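You operate a simulated robot arm through the tools that you are given. There is no shell and no other tool.

You are at the controls of a simulated robot arm. One attempt, no reset.

## Task
Top up the test blocks. At the end: the green crayon stands on top of the red spacer; the oil bottle stands where the red gasket roller stood; the red gasket roller stands on top of the blue spacer; the yellow fine block stands where the oil bottle stood; there are two test blocks on the table mat top, made up from those on the fitting table top; whatever was shut is shut again. Leave all else as you found it, and nothing knocked over.

It is judged by the outcome, as a careful person would: the job done as asked, and still so three seconds after it is handed in. It fails if anything else is knocked over, pushed out of place, dropped, spilled or broken.

## Robot
A 7-joint arm with a two-finger gripper, fixed in place. Base frame: the origin is at the foot of the arm, x ahead of it, y to its left, z up; the work surface is at about z = 840. Lengths are in mm, angles in degrees, forces in N, time in s.
With the tool pointing down near the work surface it reaches from about 340 to 720 mm from the base axis. Its first joint turns from -66.0 to 66.0 degrees. Payload 2.45 kg.
The tool frame sits at the grasp point between the pads (the TCP): z along the fingers, y along the line on which they close. The tips reach 26 mm beyond it. Largest opening 96 mm; the body of the gripper starts 69 mm behind the TCP.
Orientation is that of the tool frame in the base frame, as a unit quaternion [x, y, z, w]. With the fingers straight down and closing along the base's y, the tool's x points along the base's -x, its y along +y and its z along -z.

## Interface
- The arm moves only by the tool apply_moves. Its argument "steps" is one flat list of numbers, 7 for each row, row after row: the turn, a rotation vector about the tool's x, y, z in degrees, then the shift along the tool's x, y, z in mm, then the closure, from 0 (fully open) to 1 (shut). In form: [rx, ry, rz, x, y, z, jaw, rx, ry, rz, x, y, z, jaw, ...]. A call has 1 to 20 rows; each row shifts and turns the commanded pose from where the row before left it, along the tool's axes as they then stand. Rows are played at 5 a second. More than 50 mm and 8.6 degrees between two rows, or a gripper value outside its range, and nothing of the call is played. Where a pose cannot be reached the arm comes as near as it can. A force on the tool above 40 N (or 10 N above the force at the start of the call, whichever is more), or a blocked arm, ends the call early, and 0.2 s more pass. Each finger halts on what it meets, pressing with about 36 N; the grip force reading is that of the motor and also rises with nothing between the fingers. The clock runs only during rows and for 0.2 s after the last one: add rows that do not move to give the fingers time. The reply holds the time, the measured pose of the TCP, the force on the tool along the base axes, the opening and the grip force, in the units named above and with some noise, with the torque about the TCP (base axes, N m) and any sound that the robot's microphone picked up.
- Cameras (640 x 400 px; columns grow to the right, rows downward): "scene" is fixed at [155.9, -416.3, 1394.2]; the picture's right is [0.72, -0.69, 0.00], its down [-0.57, -0.60, -0.56] and it looks along [0.39, 0.41, -0.83] (base axes); focal length 214 px, centre (320, 200). "wrist" rides on the gripper at [82, 3, -98] in the tool frame; the picture's right is [-0.04, 1.00, 0.00], its down [-0.73, -0.03, -0.68] and it looks along [-0.68, -0.03, 0.73] (tool axes); focal length 256 px, centre (320, 200). There is no depth. A picture from a camera that has moved, and an enlarged one, comes with that camera's place and axes in the base frame and with its lens. The place of the scene camera against the robot may be out by one fixed shift of up to 12 mm in any direction.
- snapshot(camera): a new picture of that camera. The clock stands still meanwhile.
- inspect(camera, box): a new picture of the part [left, top, right, bottom] of that camera's present view, enlarged. The clock stands still meanwhile.
- close_job(): hands the job in; it is judged then, once.

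Places have to be worked out from the pictures, the camera data and where the tool is seen. Open the gripper and draw the arm clear of the work before you hand the job in, unless the task says otherwise.

The tools are called after "Call:" by a JSON object that holds its "api" and its "payload". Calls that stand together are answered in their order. apply_moves: Moves the arm, as the interface text tells. Its arguments: {"type":"object","properties":{"steps":{"type":"array","items":{"type":"number"}}},"required":["steps"]} The other tools are called the same way: snapshot (camera) takes a picture; inspect (camera, box) takes an enlarged picture of a part of a camera's view; close_job () hands the job in.

At the start:

```text
clock: 0.0
tool_pos: [440.8, 72.4, 1136.6]
tcp_rot: [0.0, 1.0, 0.0, 0.0]
force: [-0.5, 0.1, -0.4]
torque: [-0.03, 0.0, 0.0]
opening: 95.7
finger_force: 0.0
```

scene: 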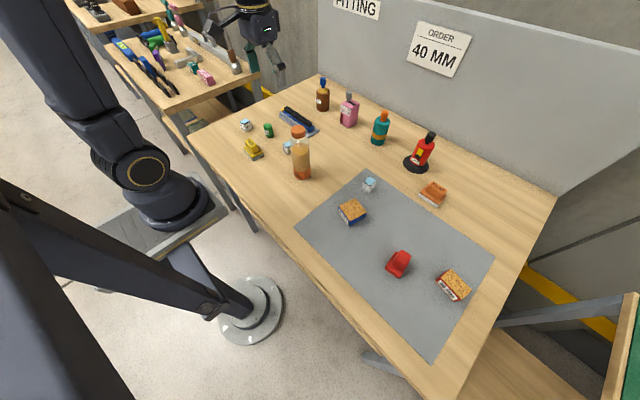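
wrist: 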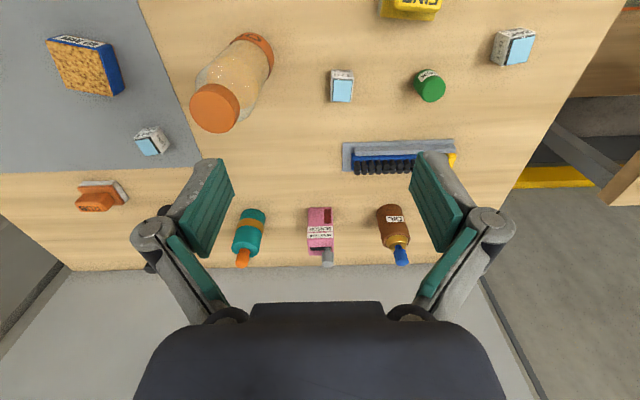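

I start by looking closely at the scene in enlarged pictures to identify the objects and their labels.

Call:
{"api": "inspect", "payload": {"camera": "scene", "box": [180, 70, 340, 190]}}

Call:
{"api": "inspect", "payload": {"camera": "scene", "box": [300, 70, 460, 190]}}

Call:
{"api": "inspect", "payload": {"camera": "scene", "box": [320, 160, 500, 310]}}

Call:
{"api": "inspect", "payload": {"camera": "scene", "box": [320, 0, 520, 100]}}

Call:
{"api": "inspect", "payload": {"camera": "wrist", "box": [0, 0, 320, 280]}}

Call:
{"api": "inspect", "payload": {"camera": "wrist", "box": [300, 0, 620, 280]}}

```text
3.33 times, centred on (260, 130) of scene
camera zoom: at [155.9, -416.3, 1394.2], right [0.72, -0.69, 0.0], down [-0.57, -0.6, -0.56], along [0.39, 0.41, -0.83], focal length 715 px, centre (520, 433)
```

zoom: 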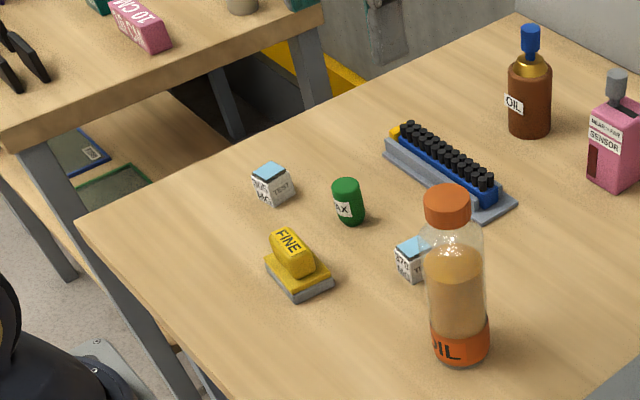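

```text
3.33 times, centred on (380, 130) of scene
camera zoom: at [155.9, -416.3, 1394.2], right [0.72, -0.69, 0.0], down [-0.57, -0.6, -0.56], along [0.39, 0.41, -0.83], focal length 715 px, centre (120, 433)
```

zoom: 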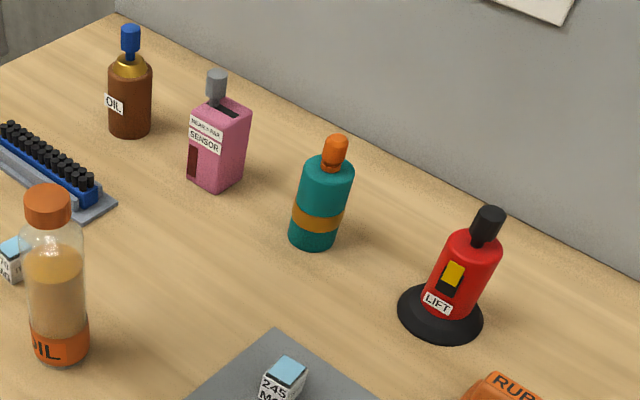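

```text
2.67 times, centred on (410, 235) of scene
camera zoom: at [155.9, -416.3, 1394.2], right [0.72, -0.69, 0.0], down [-0.57, -0.6, -0.56], along [0.39, 0.41, -0.83], focal length 572 px, centre (80, 107)
```

zoom: 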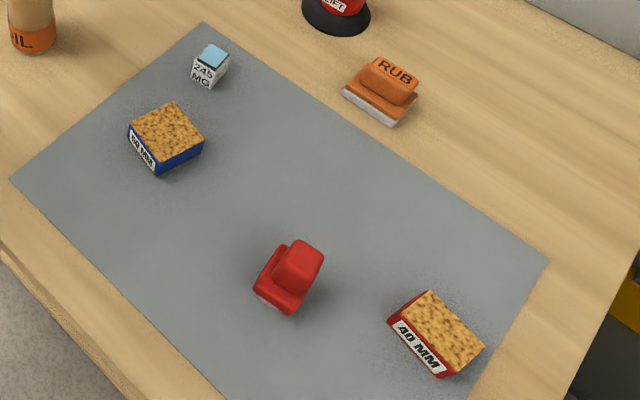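

```text
3.20 times, centred on (420, 50) of scene
camera zoom: at [155.9, -416.3, 1394.2], right [0.72, -0.69, 0.0], down [-0.57, -0.6, -0.56], along [0.39, 0.41, -0.83], focal length 686 px, centre (0, 680)
```

zoom: 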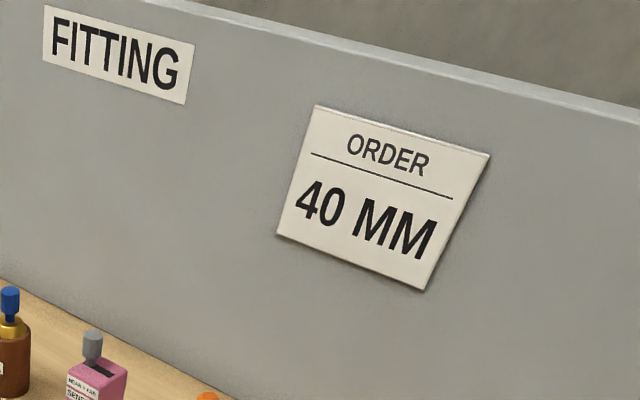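

```text
1.43 times, centred on (160, 140) of wrist
camera zoom: at [360.9, 73.9, 1234.6], right [0.04, 1.0, 0.0], down [0.73, -0.03, 0.68], along [0.68, -0.03, -0.73], focal length 366 px, centre (549, 286)
```

zoom: 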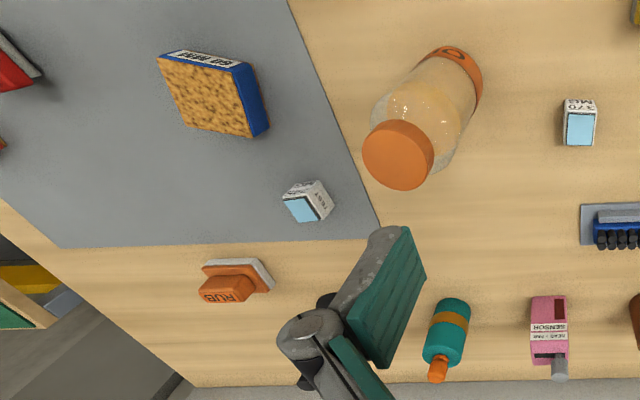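

```text
1.43 times, centred on (460, 140) of wrist
camera zoom: at [360.9, 73.9, 1234.6], right [0.04, 1.0, 0.0], down [0.73, -0.03, 0.68], along [0.68, -0.03, -0.73], focal length 366 px, centre (120, 286)
```

zoom: 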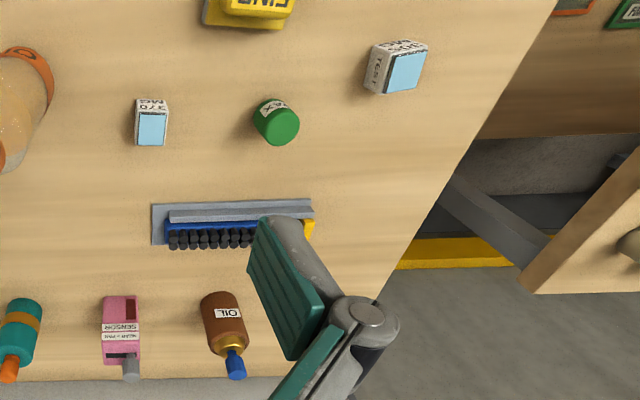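

The picture shows two things that may read "OIL", so I zoom further on the labels before deciding which is which.

Call:
{"api": "inspect", "payload": {"camera": "scene", "box": [280, 120, 320, 190]}}

Call:
{"api": "inspect", "payload": {"camera": "scene", "box": [305, 70, 345, 115]}}

Call:
{"api": "inspect", "payload": {"camera": "scene", "box": [235, 110, 300, 165]}}

Call:
{"api": "inspect", "payload": {"camera": "scene", "box": [335, 165, 385, 230]}}

Call:
{"api": "inspect", "payload": {"camera": "scene", "box": [375, 235, 475, 305]}}

Call:
{"api": "inspect", "payload": {"camera": "scene", "box": [330, 80, 450, 180]}}

```text
5.71 times, centred on (300, 155) of scene
camera zoom: at [155.9, -416.3, 1394.2], right [0.72, -0.69, 0.0], down [-0.57, -0.6, -0.56], along [0.39, 0.41, -0.83], focal length 1226 px, centre (434, 457)
```

zoom: 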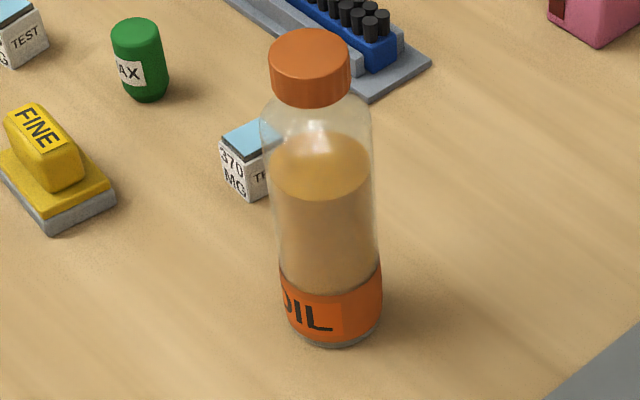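

```text
8.89 times, centred on (325, 92) of scene
camera zoom: at [155.9, -416.3, 1394.2], right [0.72, -0.69, 0.0], down [-0.57, -0.6, -0.56], along [0.39, 0.41, -0.83], focal length 1906 px, centre (276, 1156)
```

zoom: 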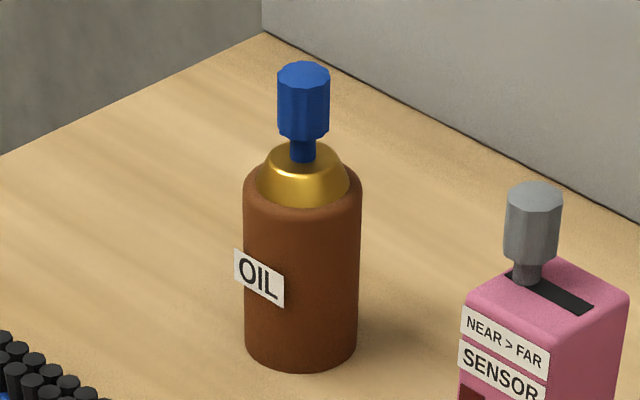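

```text
7.27 times, centred on (268, 138) of scene
camera zoom: at [155.9, -416.3, 1394.2], right [0.72, -0.69, 0.0], down [-0.57, -0.6, -0.56], along [0.39, 0.41, -0.83], focal length 1560 px, centre (702, 654)
```

zoom: 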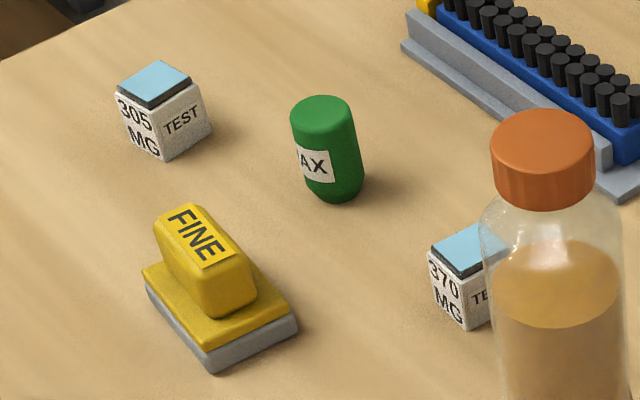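

```text
6.15 times, centred on (360, 198) of scene
camera zoom: at [155.9, -416.3, 1394.2], right [0.72, -0.69, 0.0], down [-0.57, -0.6, -0.56], along [0.39, 0.41, -0.83], focal length 1320 px, centre (74, 215)
```

zoom: 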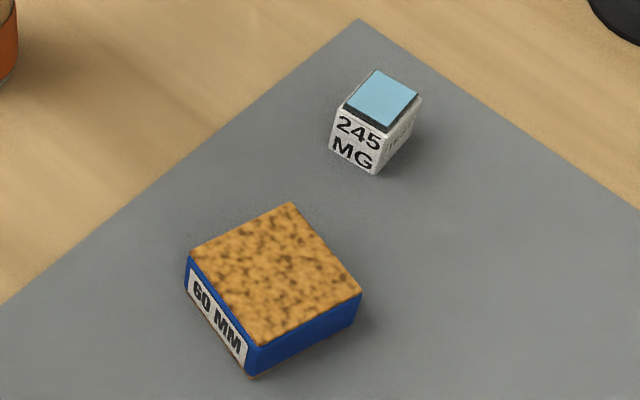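

```text
5.71 times, centred on (425, 270) of scene
camera zoom: at [155.9, -416.3, 1394.2], right [0.72, -0.69, 0.0], down [-0.57, -0.6, -0.56], along [0.39, 0.41, -0.83], focal length 1226 px, centre (-280, -200)
```

zoom: 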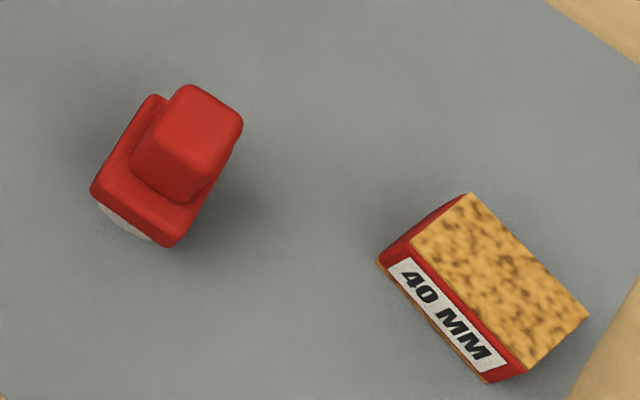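

```text
4.00 times, centred on (390, 130) of scene
camera zoom: at [155.9, -416.3, 1394.2], right [0.72, -0.69, 0.0], down [-0.57, -0.6, -0.56], along [0.39, 0.41, -0.83], focal length 858 px, centre (40, 480)
```

zoom: 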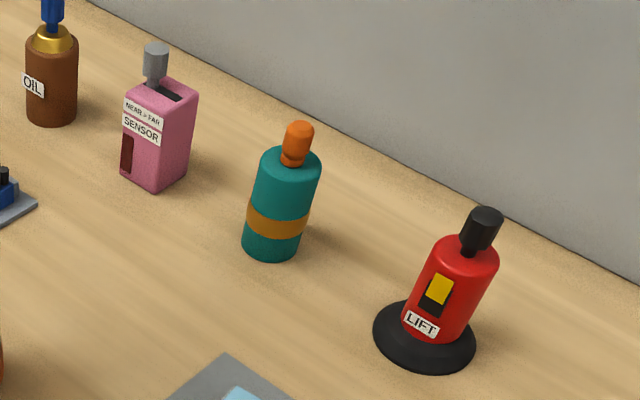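

The brown "OIL" device stands about 790 mm from the base, out of reach. The clear OIL bottle is at about (443,-26), so I take that one as the oil bottle. I move the arm to an overview pose above the mat side to locate the roller and the spacers.

Call:
{"api": "apply_moves", "payload": {"steps": [0, 0, 0, 11.1, -40.2, 3.7, 0, 0, 0, 0, 11.1, -40.2, 3.7, 0, 0, 0, 0, 11.1, -40.2, 3.7, 0, 0, 0, 0, 11.1, -40.2, 3.7, 0, 0, 0, 0, 11.1, -40.2, 3.7, 0, 0, 0, 0, 11.1, -40.2, 3.7, 0, 0, 0, 0, 11.1, -40.2, 3.7, 0, 0, 0, 0, 11.1, -40.2, 3.7, 0, 0, 0, 0, 11.1, -40.2, 3.7, 0, 0, 0, 0, 11.1, -40.2, 3.7, 0, 0, 0, 0, 0, 0, 0, 0]}}

Call:
{"api": "snapshot", "payload": {"camera": "wrist"}}

```text
clock: 2.4
tool_pos: [330.9, -331.2, 1099.1]
tcp_rot: [0.0, 1.0, 0.001, 0.0]
force: [-0.4, -0.1, 0.2]
torque: [-0.01, 0.0, -0.04]
opening: 95.7
finger_force: 0.0
```

```text
taken
camera wrist: at [249.5, -329.0, 1197.2], right [0.04, 1.0, 0.0], down [0.73, -0.03, 0.68], along [0.68, -0.03, -0.73], focal length 256 px, centre (320, 200)
```

wrist: 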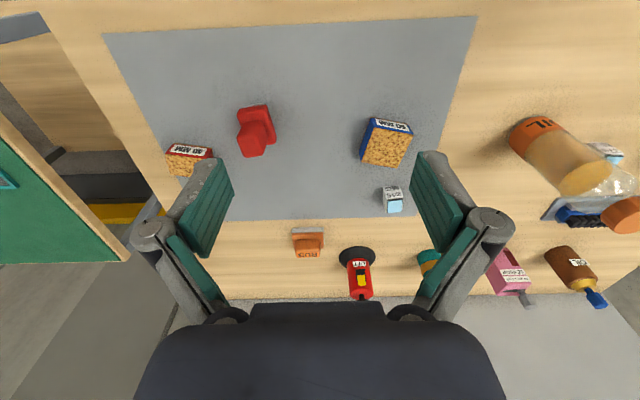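

The roller, both spacers and the 245 MG test block are all in view. I enlarge each one to measure it.

Call:
{"api": "inspect", "payload": {"camera": "wrist", "box": [215, 90, 295, 170]}}

Call:
{"api": "inspect", "payload": {"camera": "wrist", "box": [345, 100, 425, 180]}}

Call:
{"api": "inspect", "payload": {"camera": "wrist", "box": [145, 120, 225, 200]}}

Call:
{"api": "inspect", "payload": {"camera": "wrist", "box": [500, 100, 640, 240]}}

Call:
{"api": "inspect", "payload": {"camera": "wrist", "box": [370, 170, 430, 230]}}

```text
5.00 times, centred on (255, 130) of wrist
camera zoom: at [249.5, -329.0, 1197.2], right [0.04, 1.0, 0.0], down [0.73, -0.03, 0.68], along [0.68, -0.03, -0.73], focal length 1280 px, centre (645, 550)
```

zoom: 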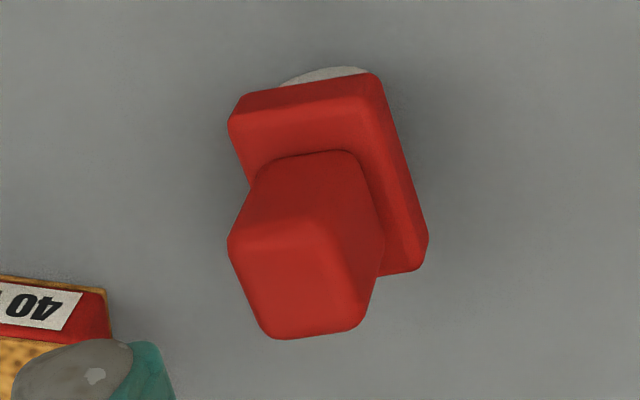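

```text
5.00 times, centred on (385, 140) of wrist
camera zoom: at [249.5, -329.0, 1197.2], right [0.04, 1.0, 0.0], down [0.73, -0.03, 0.68], along [0.68, -0.03, -0.73], focal length 1280 px, centre (-5, 500)
```

zoom: 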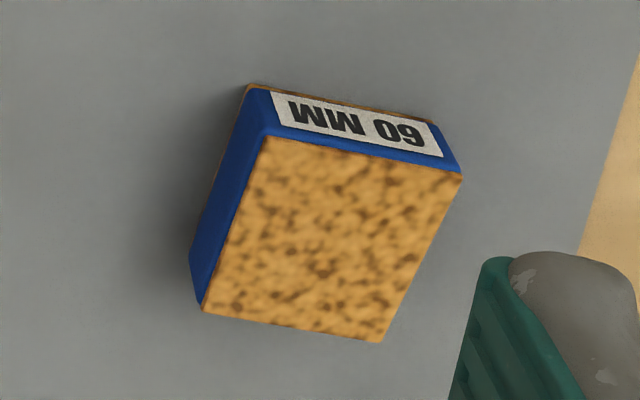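

```text
5.00 times, centred on (185, 160) of wrist
camera zoom: at [249.5, -329.0, 1197.2], right [0.04, 1.0, 0.0], down [0.73, -0.03, 0.68], along [0.68, -0.03, -0.73], focal length 1280 px, centre (995, 400)
```

zoom: 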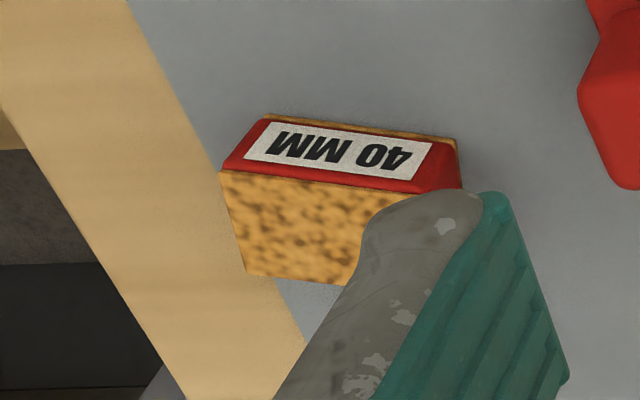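

```text
2.86 times, centred on (570, 170) of wrist
camera zoom: at [249.5, -329.0, 1197.2], right [0.04, 1.0, 0.0], down [0.73, -0.03, 0.68], along [0.68, -0.03, -0.73], focal length 731 px, centre (-394, 286)
```

zoom: 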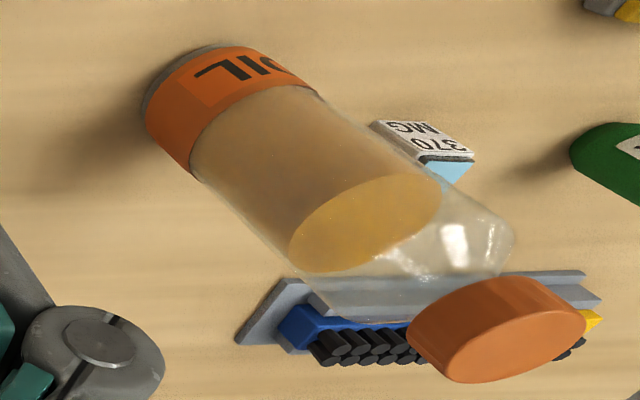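

```text
6.67 times, centred on (400, 200) of wrist
camera zoom: at [249.5, -329.0, 1197.2], right [0.04, 1.0, 0.0], down [0.73, -0.03, 0.68], along [0.68, -0.03, -0.73], focal length 1707 px, centre (-213, 200)
```

zoom: 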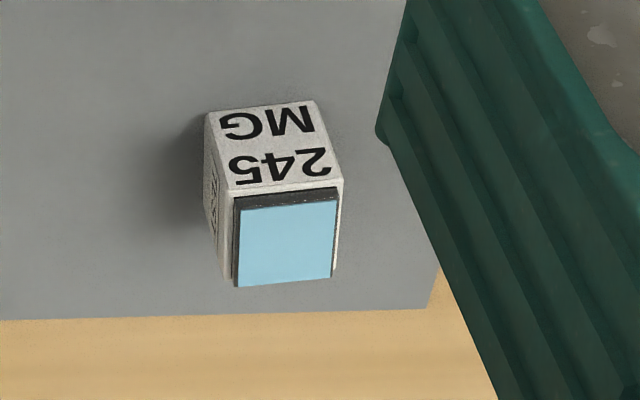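

The clear bottle reads OIL. I move nearly straight over the roller to measure its position and yaw.

Call:
{"api": "apply_moves", "payload": {"steps": [0, 0, 0, -28.5, -24.7, 9.8, 0, 0, 0, 0, -28.5, -24.7, 9.8, 0, 0, 0, 0, -28.5, -24.7, 9.8, 0, 0, 0, 0, -28.5, -24.7, 9.8, 0, 0, 0, 0, 0, 0, 0, 0]}}

Call:
{"api": "snapshot", "payload": {"camera": "wrist"}}

Call:
{"api": "inspect", "payload": {"camera": "wrist", "box": [270, 0, 370, 100]}}

```text
clock: 3.6
tool_pos: [445.5, -427.4, 1060.6]
tcp_rot: [0.0, 1.0, 0.0, 0.0]
force: [-0.3, 0.1, 0.1]
torque: [0.01, 0.02, 0.01]
opening: 96.2
finger_force: 0.2
```

```text
taken
camera wrist: at [364.9, -426.5, 1158.8], right [0.04, 1.0, 0.0], down [0.73, -0.03, 0.68], along [0.68, -0.03, -0.73], focal length 256 px, centre (320, 200)
```

wrist: 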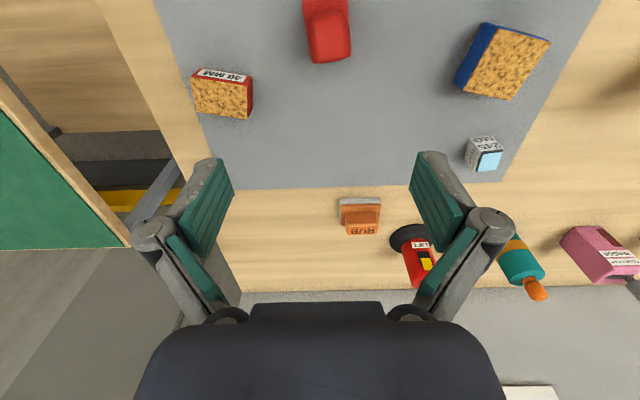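

```text
4.00 times, centred on (320, 50) of wrist
camera zoom: at [364.9, -426.5, 1158.8], right [0.04, 1.0, 0.0], down [0.73, -0.03, 0.68], along [0.68, -0.03, -0.73], focal length 1024 px, centre (320, 800)
```

zoom: 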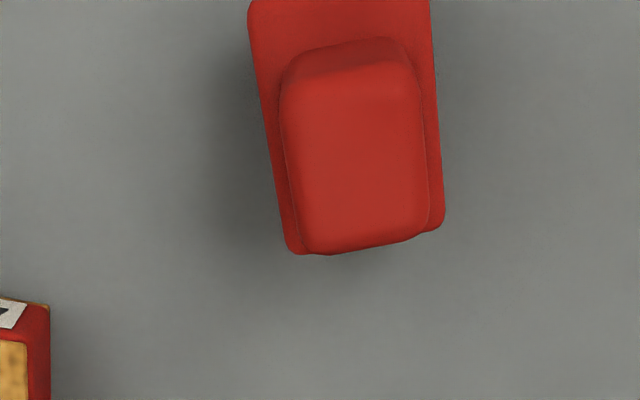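

From directly above, the roller centre comes out near (416,-422) with its long axis about 7° from x. Its base is roughly 52×41 and its handle top is at z≈912. Next I look at the red and blue spacers and the test block from this pose.

Call:
{"api": "inspect", "payload": {"camera": "wrist", "box": [180, 50, 270, 130]}}

Call:
{"api": "inspect", "payload": {"camera": "wrist", "box": [440, 10, 560, 110]}}

Call:
{"api": "snapshot", "payload": {"camera": "scene"}}

```text
5.00 times, centred on (225, 90) of wrist
camera zoom: at [364.9, -426.5, 1158.8], right [0.04, 1.0, 0.0], down [0.73, -0.03, 0.68], along [0.68, -0.03, -0.73], focal length 1280 px, centre (795, 750)
```

zoom: 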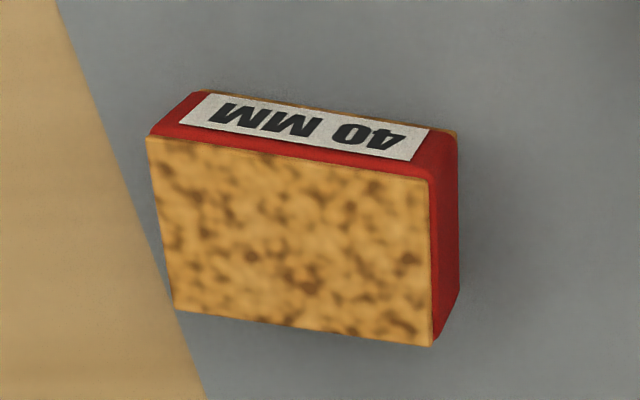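

```text
4.00 times, centred on (500, 60) of wrist
camera zoom: at [364.9, -426.5, 1158.8], right [0.04, 1.0, 0.0], down [0.73, -0.03, 0.68], along [0.68, -0.03, -0.73], focal length 1024 px, centre (-400, 760)
```

zoom: 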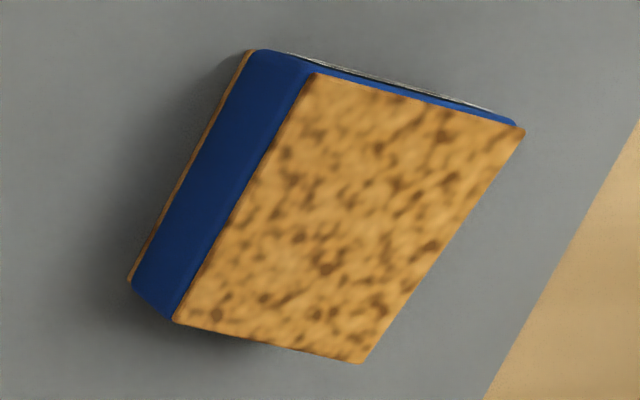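

```text
taken
```

scene: 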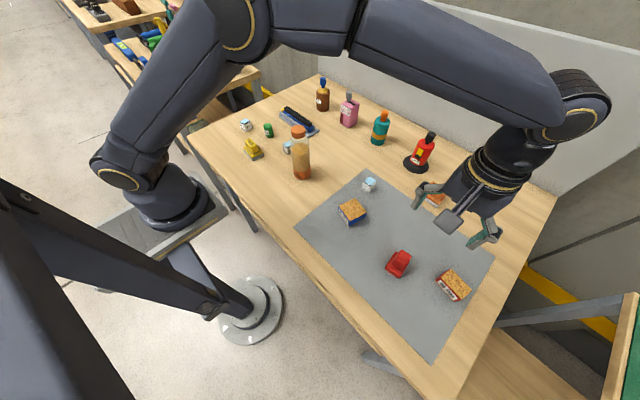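

The spacers measure: red centre ≈(474,-542), blue centre ≈(455,-239), both tops at z≈871 with a yaw of about -12.5°. I back off 60 mm to see the whole roller before grasping it.

Call:
{"api": "apply_moves", "payload": {"steps": [0, 0, 0, 30, 0, 0, 0, 0, 0, 0, 30, 0, 0, 0, 0, 0, 0, 0, 0, 0, 0]}}

Call:
{"api": "inspect", "payload": {"camera": "wrist", "box": [270, 40, 370, 140]}}

```text
clock: 4.4
tool_pos: [384.2, -428.9, 1060.3]
tcp_rot: [0.001, 1.0, 0.0, 0.0]
force: [-0.2, 0.0, -0.2]
torque: [-0.02, -0.02, -0.02]
opening: 95.9
finger_force: 0.0
```

```text
4.00 times, centred on (320, 90) of wrist
camera zoom: at [304.3, -426.3, 1158.8], right [0.04, 1.0, 0.0], down [0.73, -0.03, 0.68], along [0.68, -0.03, -0.73], focal length 1024 px, centre (320, 640)
```

zoom: 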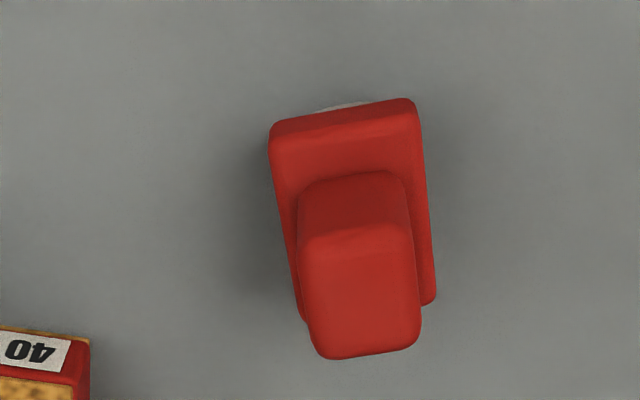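

I put the roller centre at ≈(416,-421), handle about 27 mm wide and top z≈912. I align the tool yaw to it (7°) and descend partway, then check with pictures.

Call:
{"api": "apply_moves", "payload": {"steps": [0, 0, 0, -32.2, 7.4, 0, 0, 0, 0, -7.1, 0, 0, 0, 0, 0, 0, 0, 0, 0, 35, 0, 0, 0, 0, 0, 0, 35, 0, 0, 0, 0, 0, 0, 30, 0, 0, 0, 0, 0, 0, 0, 0]}}

Call:
{"api": "snapshot", "payload": {"camera": "wrist"}}

Call:
{"api": "inspect", "payload": {"camera": "scene", "box": [360, 200, 460, 290]}}

```text
clock: 5.8
tool_pos: [418.2, -422.6, 961.1]
tcp_rot: [-0.063, 0.998, 0.001, 0.0]
force: [0.1, -0.6, -0.4]
torque: [0.01, 0.03, 0.06]
opening: 95.9
finger_force: 0.1
```

```text
taken
camera wrist: at [337.5, -429.7, 1058.2], right [-0.08, 1.0, 0.0], down [0.73, 0.06, 0.68], along [0.68, 0.06, -0.73], focal length 256 px, centre (320, 200)
```

wrist: 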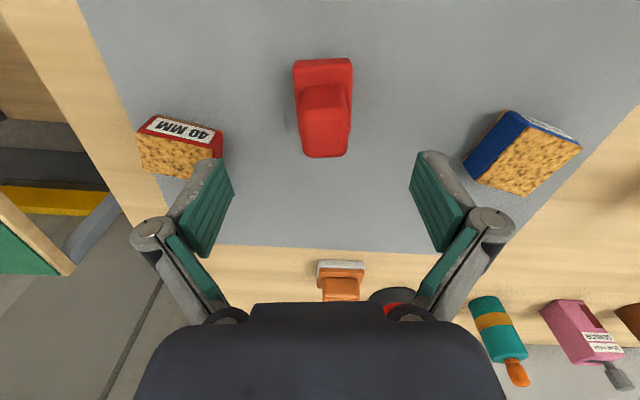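

```text
4.44 times, centred on (410, 245) of scene
camera zoom: at [155.9, -416.3, 1394.2], right [0.72, -0.69, 0.0], down [-0.57, -0.6, -0.56], along [0.39, 0.41, -0.83], focal length 953 px, centre (-80, 0)
```

zoom: 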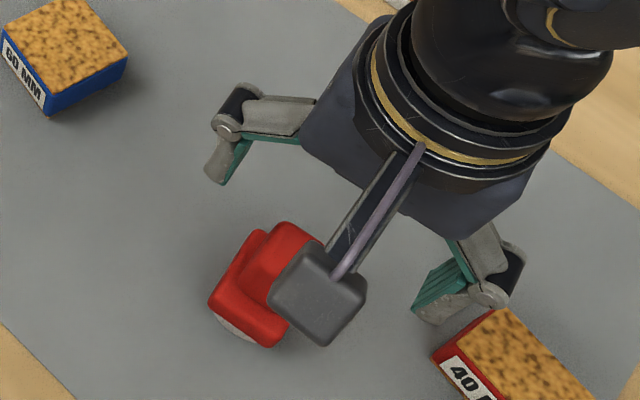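

The tool reads (418,-422.6) and the handle centreline sits about 2 mm toward +y. I make that small correction, descend to z≈900 and close.

Call:
{"api": "apply_moves", "payload": {"steps": [0, 0, 0, 2, 2.5, 0, 0, 0, 0, 0, 0, 0, 20, 0, 0, 0, 0, 0, 0, 20, 0, 0, 0, 0, 0, 0, 12, 0, 0, 0, 0, 0, 0, 8, 0, 0, 0, 0, 0, 0, 0, 0]}}

Call:
{"api": "snapshot", "payload": {"camera": "wrist"}}

Call:
{"api": "inspect", "payload": {"camera": "scene", "box": [360, 220, 460, 310]}}

```text
clock: 7.2
tool_pos: [415.9, -420.7, 900.7]
tcp_rot: [-0.063, 0.998, 0.001, -0.001]
force: [0.0, -0.7, -0.8]
torque: [0.01, 0.0, 0.05]
opening: 95.9
finger_force: 0.0
```

```text
taken
camera wrist: at [334.5, -427.4, 998.2], right [-0.08, 1.0, 0.0], down [0.73, 0.06, 0.68], along [0.68, 0.06, -0.73], focal length 256 px, centre (320, 200)
```

wrist: 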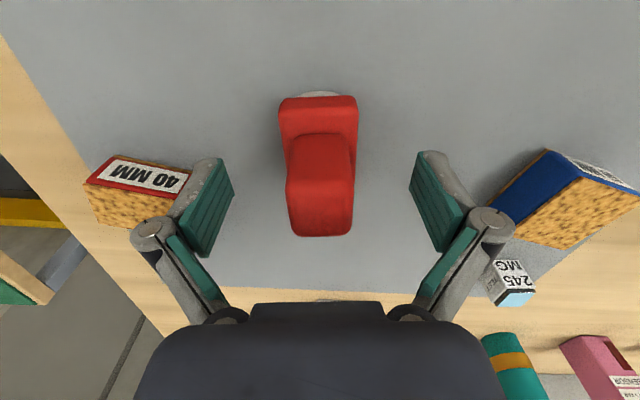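

```text
4.44 times, centred on (410, 265) of scene
camera zoom: at [155.9, -416.3, 1394.2], right [0.72, -0.69, 0.0], down [-0.57, -0.6, -0.56], along [0.39, 0.41, -0.83], focal length 953 px, centre (-80, -89)
```

zoom: 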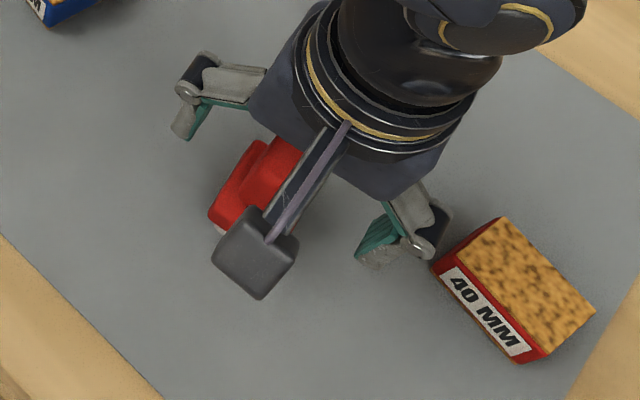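

The handle is centred between the pads. I close the gripper.

Call:
{"api": "apply_moves", "payload": {"steps": [0, 0, 0, 0, 0, 0, 1, 0, 0, 0, 0, 0, 0, 1, 0, 0, 0, 0, 0, 0, 1, 0, 0, 0, 0, 0, 0, 1, 0, 0, 0, 0, 0, 0, 1, 0, 0, 0, 0, 0, 0, 1, 0, 0, 0, 0, 0, 0, 1]}}

Call:
{"api": "snapshot", "payload": {"camera": "wrist"}}

```text
clock: 8.8
tool_pos: [416.1, -420.8, 900.9]
tcp_rot: [-0.062, 0.998, 0.0, 0.0]
force: [0.3, 0.4, 2.4]
torque: [0.05, 0.05, 0.0]
opening: 39.3
finger_force: 35.6
```

```text
taken
camera wrist: at [334.6, -427.3, 998.4], right [-0.08, 1.0, 0.0], down [0.73, 0.06, 0.68], along [0.68, 0.06, -0.73], focal length 256 px, centre (320, 200)
```

wrist: 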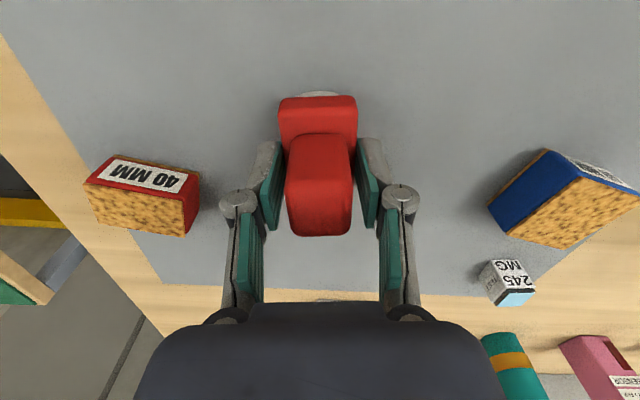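

The opening stopped at 39 mm, so the tips caught only the top edge of the base, not the handle. I open a little, lower 17 mm for a firm hold on the flat base sides, and close again.

Call:
{"api": "apply_moves", "payload": {"steps": [0, 0, 0, 0, 0, 0, 0.3, 0, 0, 0, 0, 0, 0, 0.3, 0, 0, 0, 0, 0, 0, 0.3, 0, 0, 0, 0, 0, 9, 0.3, 0, 0, 0, 0, 0, 8, 0.3, 0, 0, 0, 0, 0, 0, 0.3, 0, 0, 0, 0, 0, 0, 1, 0, 0, 0, 0, 0, 0, 1, 0, 0, 0, 0, 0, 0, 1, 0, 0, 0, 0, 0, 0, 1, 0, 0, 0, 0, 0, 0, 1]}}

Call:
{"api": "snapshot", "payload": {"camera": "wrist"}}

```text
clock: 11.2
tool_pos: [416.0, -420.8, 883.9]
tcp_rot: [-0.062, 0.998, 0.0, 0.001]
force: [0.7, 0.3, 0.4]
torque: [0.02, 0.0, 0.04]
opening: 39.0
finger_force: 35.9
```

```text
taken
camera wrist: at [334.2, -427.5, 981.6], right [-0.08, 1.0, 0.0], down [0.73, 0.06, 0.68], along [0.68, 0.06, -0.73], focal length 256 px, centre (320, 200)
```

wrist: 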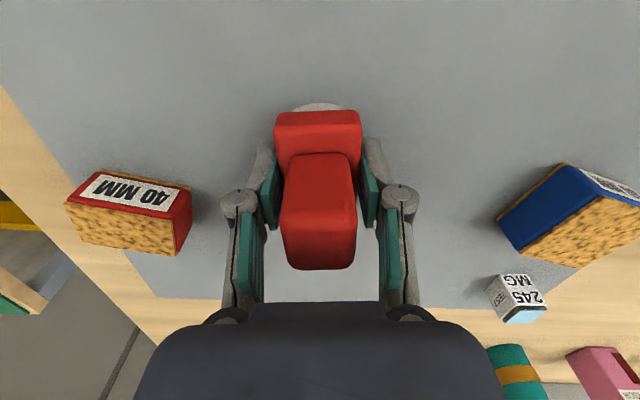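

The base is held at 39.0 mm with a 36 N grip. I lift slowly and check the load.

Call:
{"api": "apply_moves", "payload": {"steps": [0, 0, 0, 0, 0, -5, 1, 0, 0, 0, 0, 0, -10, 1, 0, 0, 0, 0, 0, -20, 1, 0, 0, 0, 0, 0, -30, 1, 0, 0, 0, 0, 0, -30, 1, 0, 0, 0, 0, 0, 0, 1]}}

Call:
{"api": "snapshot", "payload": {"camera": "wrist"}}

Call:
{"api": "inspect", "payload": {"camera": "scene", "box": [340, 180, 460, 290]}}

```text
clock: 12.6
tool_pos: [415.3, -420.3, 978.6]
tcp_rot: [-0.061, 0.998, 0.0, 0.0]
force: [0.6, -0.3, -1.5]
torque: [-0.05, -0.02, -0.02]
opening: 27.6
finger_force: 36.6
```

```text
taken
camera wrist: at [334.7, -427.9, 1076.2], right [-0.08, 1.0, 0.0], down [0.73, 0.06, 0.68], along [0.68, 0.06, -0.73], focal length 256 px, centre (320, 200)
```

wrist: 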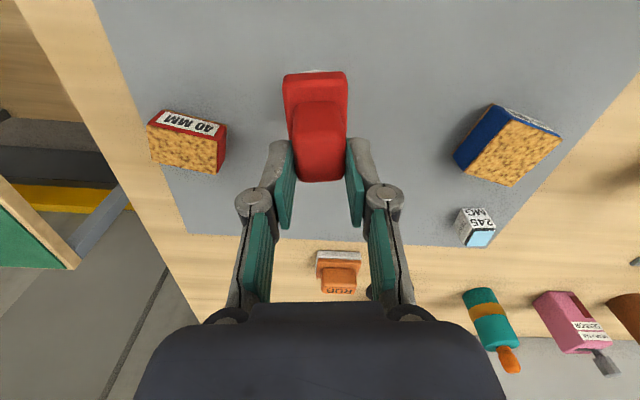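

```text
3.64 times, centred on (400, 235) of scene
camera zoom: at [155.9, -416.3, 1394.2], right [0.72, -0.69, 0.0], down [-0.57, -0.6, -0.56], along [0.39, 0.41, -0.83], focal length 780 px, centre (29, 73)
```

zoom: 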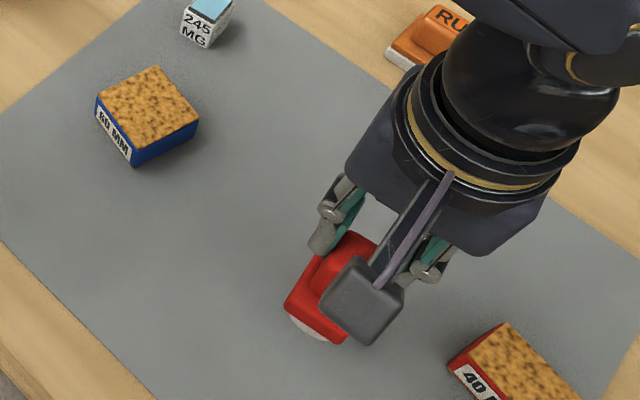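

The opening dropped to 27.6 mm, so the fingers slid up and may only hold the top of the handle. The clock is stopped, so I look closely before moving.

Call:
{"api": "inspect", "payload": {"camera": "wrist", "box": [240, 50, 400, 250]}}

Call:
{"api": "inspect", "payload": {"camera": "scene", "box": [370, 220, 430, 290]}}

```text
2.00 times, centred on (320, 150) of wrist
camera zoom: at [334.7, -427.9, 1076.2], right [-0.08, 1.0, 0.0], down [0.73, 0.06, 0.68], along [0.68, 0.06, -0.73], focal length 512 px, centre (320, 300)
```

zoom: 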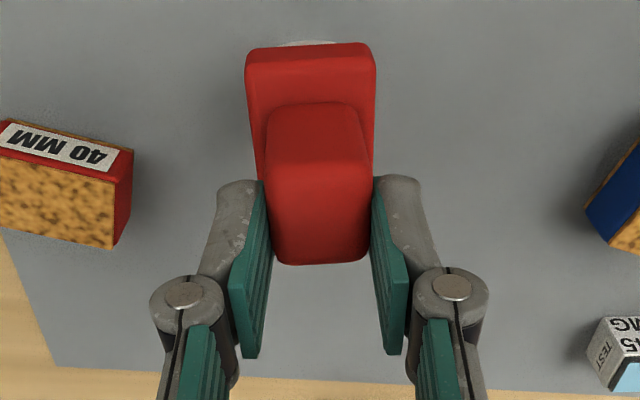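

```text
5.71 times, centred on (400, 255) of scene
camera zoom: at [155.9, -416.3, 1394.2], right [0.72, -0.69, 0.0], down [-0.57, -0.6, -0.56], along [0.39, 0.41, -0.83], focal length 1226 px, centre (-137, -114)
```

zoom: 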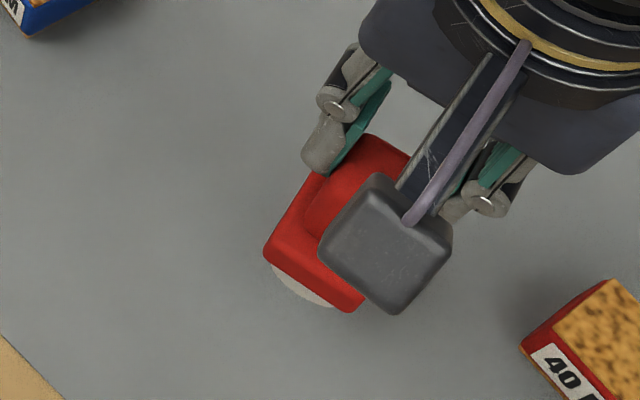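

The roller is lifted about 48 mm but held only by the top few mm of the handle. I set it back down gently where it stood, open slightly, and re-grip the handle deeper with tips just above the base.

Call:
{"api": "apply_moves", "payload": {"steps": [0, 0, 0, 0, 0, 12, 1, 0, 0, 0, 0, 0, 12, 1, 0, 0, 0, 0, 0, 12, 1, 0, 0, 0, 0, 0, 6, 1, 0, 0, 0, 0, 0, 3, 1, 0, 0, 0, 0, 0, 0, 1]}}

Call:
{"api": "inspect", "payload": {"camera": "wrist", "box": [240, 50, 400, 250]}}

```text
clock: 14.0
tool_pos: [414.7, -422.0, 935.2]
tcp_rot: [-0.061, 0.998, -0.004, 0.002]
force: [-0.7, -6.9, 28.5]
torque: [-0.3, -0.03, 0.04]
opening: 27.7
finger_force: 36.1
```

```text
2.00 times, centred on (320, 150) of wrist
camera zoom: at [334.4, -428.5, 1033.1], right [-0.08, 1.0, -0.01], down [0.73, 0.07, 0.68], along [0.68, 0.05, -0.73], focal length 512 px, centre (320, 300)
```

zoom: 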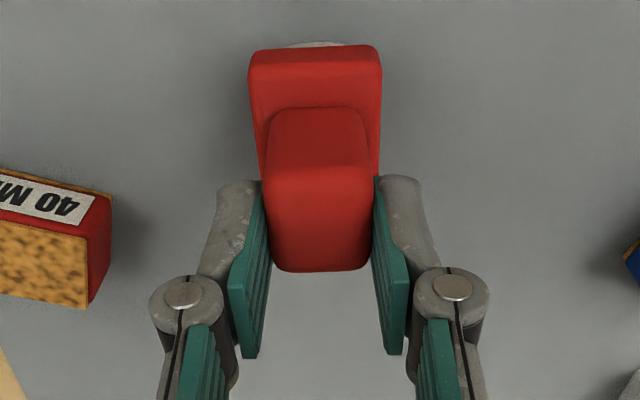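

The roller is back on the mat (28 N upward). I open to release it, then look at where it stands.

Call:
{"api": "apply_moves", "payload": {"steps": [0, 0, 0, 0, 0, -2, 1, 0, 0, 0, 0, 0, 0, 0.4, 0, 0, 0, 0, 0, 0, 0.4, 0, 0, 0, 0, 0, 0, 0.4, 0, 0, 0, 0, 0, 0, 0.4, 0, 0, 0, 0, 0, -20, 0.4, 0, 0, 0, 0, 0, 0, 0.4]}}

Call:
{"api": "inspect", "payload": {"camera": "wrist", "box": [240, 50, 400, 250]}}

Call:
{"api": "inspect", "payload": {"camera": "scene", "box": [370, 220, 430, 290]}}

```text
clock: 15.6
tool_pos: [414.0, -420.4, 955.7]
tcp_rot: [-0.062, 0.998, 0.0, 0.001]
force: [-1.7, -0.5, -0.5]
torque: [0.01, 0.0, 0.03]
opening: 57.3
finger_force: 0.0
```

```text
2.00 times, centred on (320, 150) of wrist
camera zoom: at [334.2, -427.9, 1053.7], right [-0.08, 1.0, 0.0], down [0.73, 0.06, 0.68], along [0.68, 0.06, -0.73], focal length 512 px, centre (320, 300)
```

zoom: 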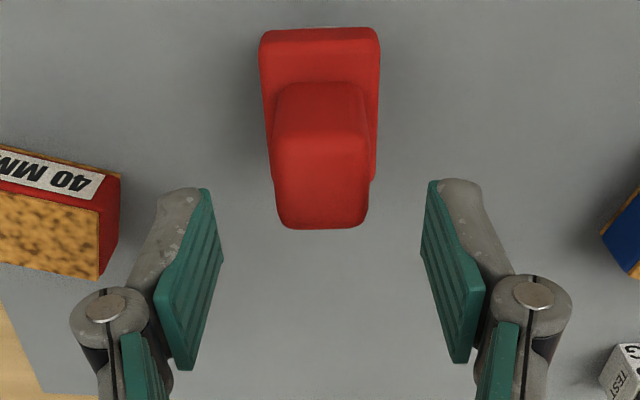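

```text
5.71 times, centred on (400, 255) of scene
camera zoom: at [155.9, -416.3, 1394.2], right [0.72, -0.69, 0.0], down [-0.57, -0.6, -0.56], along [0.39, 0.41, -0.83], focal length 1226 px, centre (-137, -114)
```

zoom: 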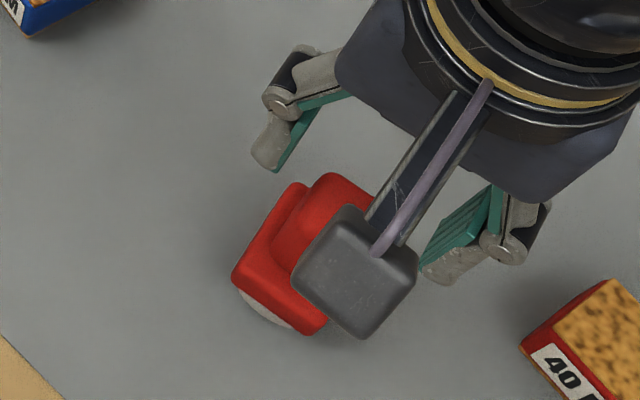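

The roller stands undisturbed at about (416,-420.4). I descend to TCP z≈907 so the tips are just above the base, and grip the handle.

Call:
{"api": "apply_moves", "payload": {"steps": [0, 0, 0, -2, 0, 0, 0.4, 0, 0, 0, 0, 0, 18, 0.4, 0, 0, 0, 0, 0, 18, 0.4, 0, 0, 0, 0, 0, 12, 0.4, 0, 0, 0, 0, 0, 0, 1, 0, 0, 0, 0, 0, 0, 1, 0, 0, 0, 0, 0, 0, 1, 0, 0, 0, 0, 0, 0, 1, 0, 0, 0, 0, 0, 0, 1]}}

Call:
{"api": "inspect", "payload": {"camera": "wrist", "box": [240, 50, 400, 250]}}

```text
clock: 17.6
tool_pos: [416.1, -418.4, 908.0]
tcp_rot: [-0.062, 0.998, 0.0, 0.0]
force: [0.2, 0.8, 4.4]
torque: [-0.04, 0.02, 0.03]
opening: 27.0
finger_force: 35.4
```

```text
2.00 times, centred on (320, 150) of wrist
camera zoom: at [335.7, -426.7, 1005.8], right [-0.08, 1.0, 0.0], down [0.73, 0.06, 0.68], along [0.68, 0.06, -0.73], focal length 512 px, centre (320, 300)
```

zoom: 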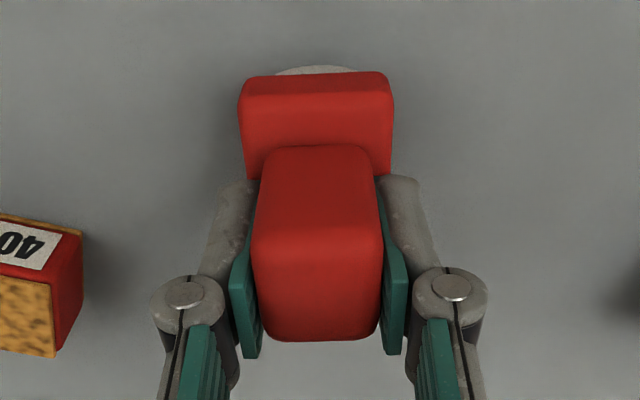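

The handle is now held firmly at 27.0 mm. I lift gently and check for slip.

Call:
{"api": "apply_moves", "payload": {"steps": [0, 0, 0, 0, 0, -4, 1, 0, 0, 0, 0, 0, -8, 1, 0, 0, 0, 0, 0, -12, 1, 0, 0, 0, 0, 0, -16, 1, 0, 0, 0, 0, 0, 0, 1]}}

Call:
{"api": "inspect", "payload": {"camera": "wrist", "box": [240, 50, 400, 250]}}

Call:
{"api": "inspect", "payload": {"camera": "scene", "box": [370, 220, 430, 290]}}

```text
clock: 18.8
tool_pos: [416.7, -419.4, 947.3]
tcp_rot: [-0.062, 0.998, 0.001, 0.0]
force: [-0.3, -0.4, -1.1]
torque: [-0.01, -0.04, 0.0]
opening: 27.3
finger_force: 36.5
```

```text
2.00 times, centred on (320, 150) of wrist
camera zoom: at [336.1, -427.3, 1045.4], right [-0.08, 1.0, 0.0], down [0.73, 0.06, 0.68], along [0.68, 0.06, -0.73], focal length 512 px, centre (320, 300)
```

zoom: 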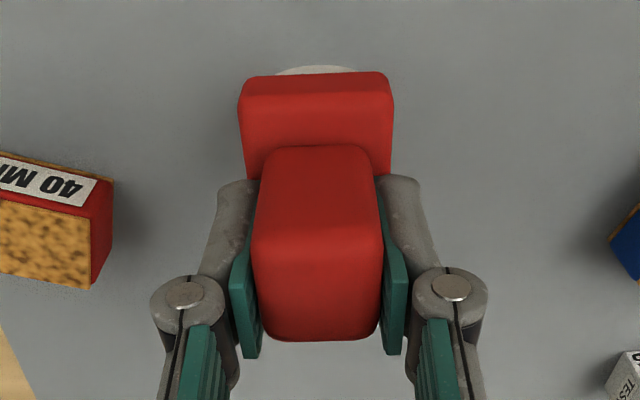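

```text
5.71 times, centred on (400, 255) of scene
camera zoom: at [155.9, -416.3, 1394.2], right [0.72, -0.69, 0.0], down [-0.57, -0.6, -0.56], along [0.39, 0.41, -0.83], focal length 1226 px, centre (-137, -114)
```

zoom: 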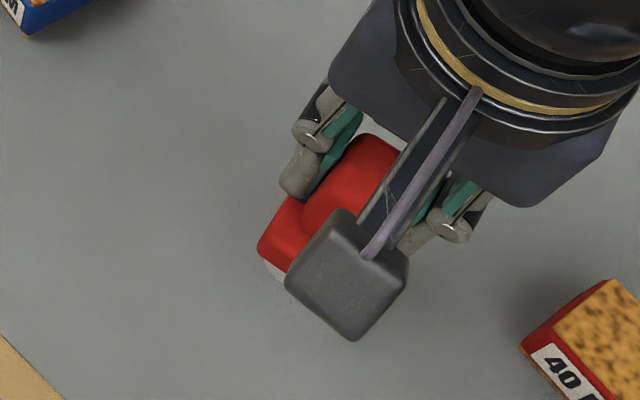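

The grip holds with no slip. I raise to about z=1000, turn to the spacer's yaw (-12.5°), and move over the blue spacer.

Call:
{"api": "apply_moves", "payload": {"steps": [0, 0, 0, 0, 0, -20, 1, 0, 0, 0, 0, 0, -25, 1, 0, 0, 6.53, 0, 0, 0, 1, 0, 0, 6.53, 0, 0, 0, 1, 0, 0, 6.54, 0, 0, 0, 1, 0, 0, 0, 0.2, 25, 0, 1, 0, 0, 0, 0.3, 32, 0, 1, 0, 0, 0, 0.3, 35, 0, 1, 0, 0, 0, 0.3, 35, 0, 1, 0, 0, 0, 0.2, 32, 0, 1, 0, 0, 0, 0.1, 25.1, 0, 1, 0, 0, 0, 0, 0, 0, 1]}}

Call:
{"api": "snapshot", "payload": {"camera": "wrist"}}

Call:
{"api": "snapshot", "payload": {"camera": "scene"}}

```text
clock: 21.4
tool_pos: [455.4, -238.2, 992.7]
tcp_rot: [0.108, 0.994, -0.001, 0.0]
force: [0.2, 0.3, -0.3]
torque: [0.03, -0.04, 0.0]
opening: 27.2
finger_force: 36.1
```

```text
taken
camera wrist: at [376.8, -218.4, 1090.4], right [0.26, 0.97, 0.0], down [0.71, -0.19, 0.68], along [0.66, -0.17, -0.73], focal length 256 px, centre (320, 200)
```

wrist: 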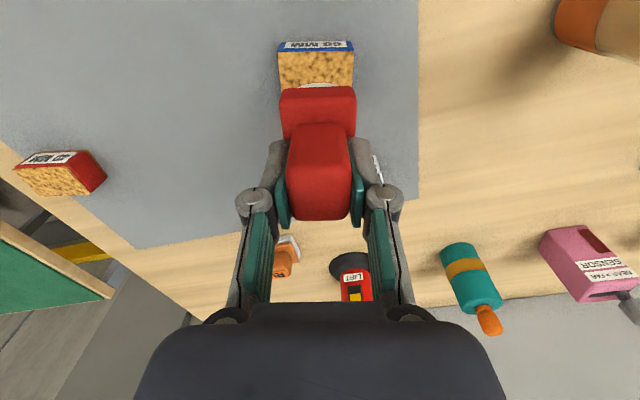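

```text
taken
```

scene: 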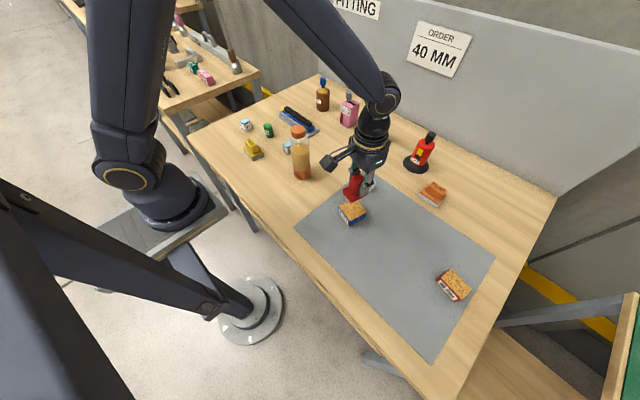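

The roller is held level over the blue spacer, with the spacer's edges squared to the roller in the wrist view. I lower to about 5 mm above the expected contact height.

Call:
{"api": "apply_moves", "payload": {"steps": [0, 0, 0, 0, 0, 15, 1, 0, 0, 0, 0, 0, 15, 1, 0, 0, 0, 0, 0, 12, 1, 0, 0, 0, 0, 0, 6, 1, 0, 0, 0, 0, 0, 0, 1]}}

Call:
{"api": "inspect", "payload": {"camera": "wrist", "box": [240, 40, 400, 240]}}

Call:
{"api": "inspect", "payload": {"camera": "scene", "box": [320, 160, 390, 240]}}

```text
clock: 22.6
tool_pos: [455.5, -238.7, 944.8]
tcp_rot: [0.109, 0.994, 0.001, 0.0]
force: [0.9, 0.1, -1.1]
torque: [0.0, 0.04, -0.03]
opening: 27.3
finger_force: 36.0
```

```text
2.00 times, centred on (320, 140) of wrist
camera zoom: at [376.9, -219.3, 1041.9], right [0.26, 0.97, 0.0], down [0.71, -0.19, 0.68], along [0.66, -0.17, -0.73], focal length 512 px, centre (320, 320)
```

zoom: 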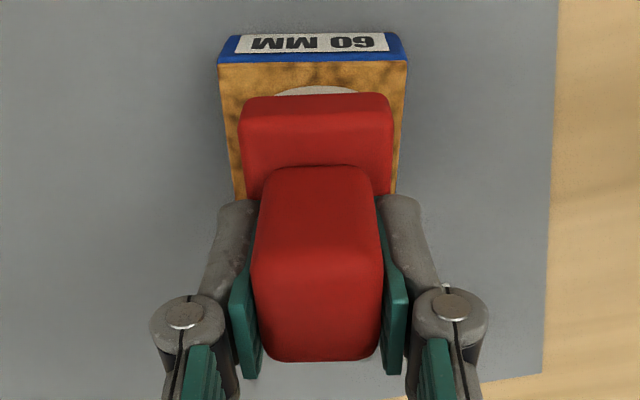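

```text
5.00 times, centred on (355, 200) of scene
camera zoom: at [155.9, -416.3, 1394.2], right [0.72, -0.69, 0.0], down [-0.57, -0.6, -0.56], along [0.39, 0.41, -0.83], focal length 1072 px, centre (145, 200)
```

zoom: 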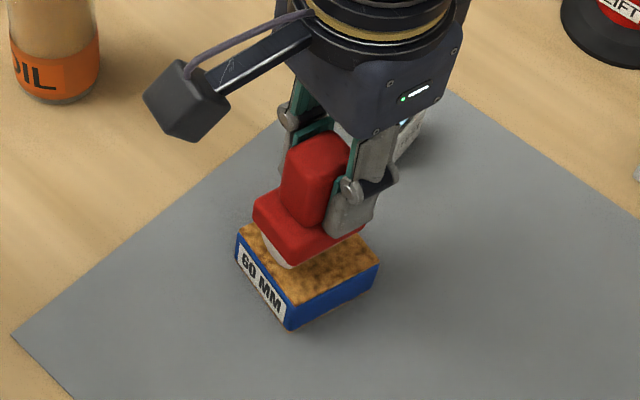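

The roller is well centred across the spacer. I lower the last few mm in small steps, watching for contact.

Call:
{"api": "apply_moves", "payload": {"steps": [0, 0, 0, 0, 0, 2, 1, 0, 0, 0, 0, 0, 2, 1, 0, 0, 0, 0, 0, 1, 1, 0, 0, 0, 0, 0, 0, 1]}}

```text
clock: 23.4
tool_pos: [456.7, -240.3, 943.0]
tcp_rot: [0.109, 0.994, 0.0, 0.001]
force: [-2.2, 1.2, 10.4]
torque: [0.08, 0.17, -0.02]
opening: 27.1
finger_force: 35.9
stopped in row 3: the force on the tool passed its limit at 43 N (the readings are from after the stop); the commanded pose is now the measured one
```

Contact is made at z≈943 (spacer top a few mm higher than estimated). I check it sits level before releasing.

Call:
{"api": "inspect", "payload": {"camera": "scene", "box": [320, 160, 390, 240]}}

Call:
{"api": "inspect", "payload": {"camera": "wrist", "box": [240, 40, 400, 240]}}

```text
5.00 times, centred on (355, 200) of scene
camera zoom: at [155.7, -416.2, 1394.3], right [0.72, -0.69, 0.0], down [-0.57, -0.6, -0.56], along [0.39, 0.41, -0.83], focal length 1072 px, centre (145, 200)
```

zoom: 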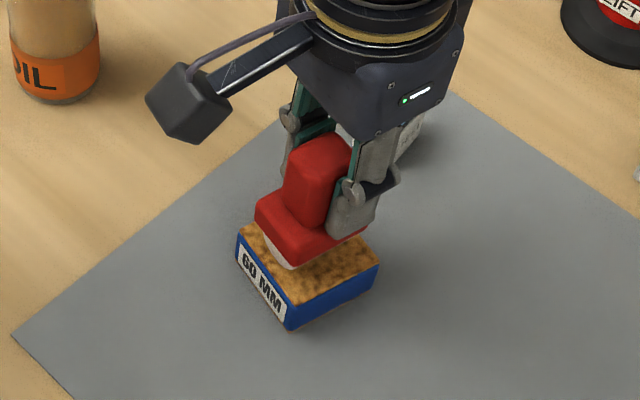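

```text
2.00 times, centred on (320, 140) of wrist
camera zoom: at [377.5, -219.8, 1040.4], right [0.26, 0.97, 0.0], down [0.71, -0.19, 0.68], along [0.66, -0.17, -0.73], focal length 512 px, centre (320, 320)
```

zoom: 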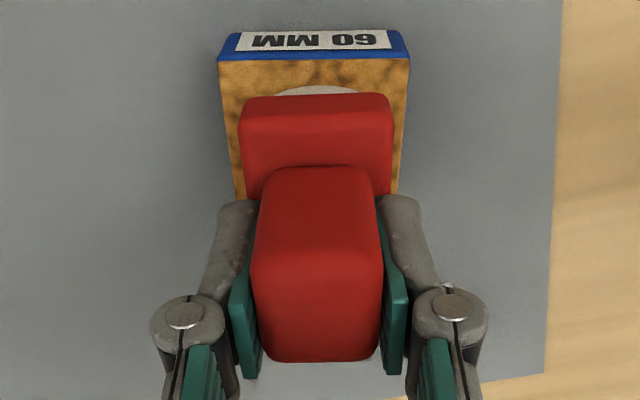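

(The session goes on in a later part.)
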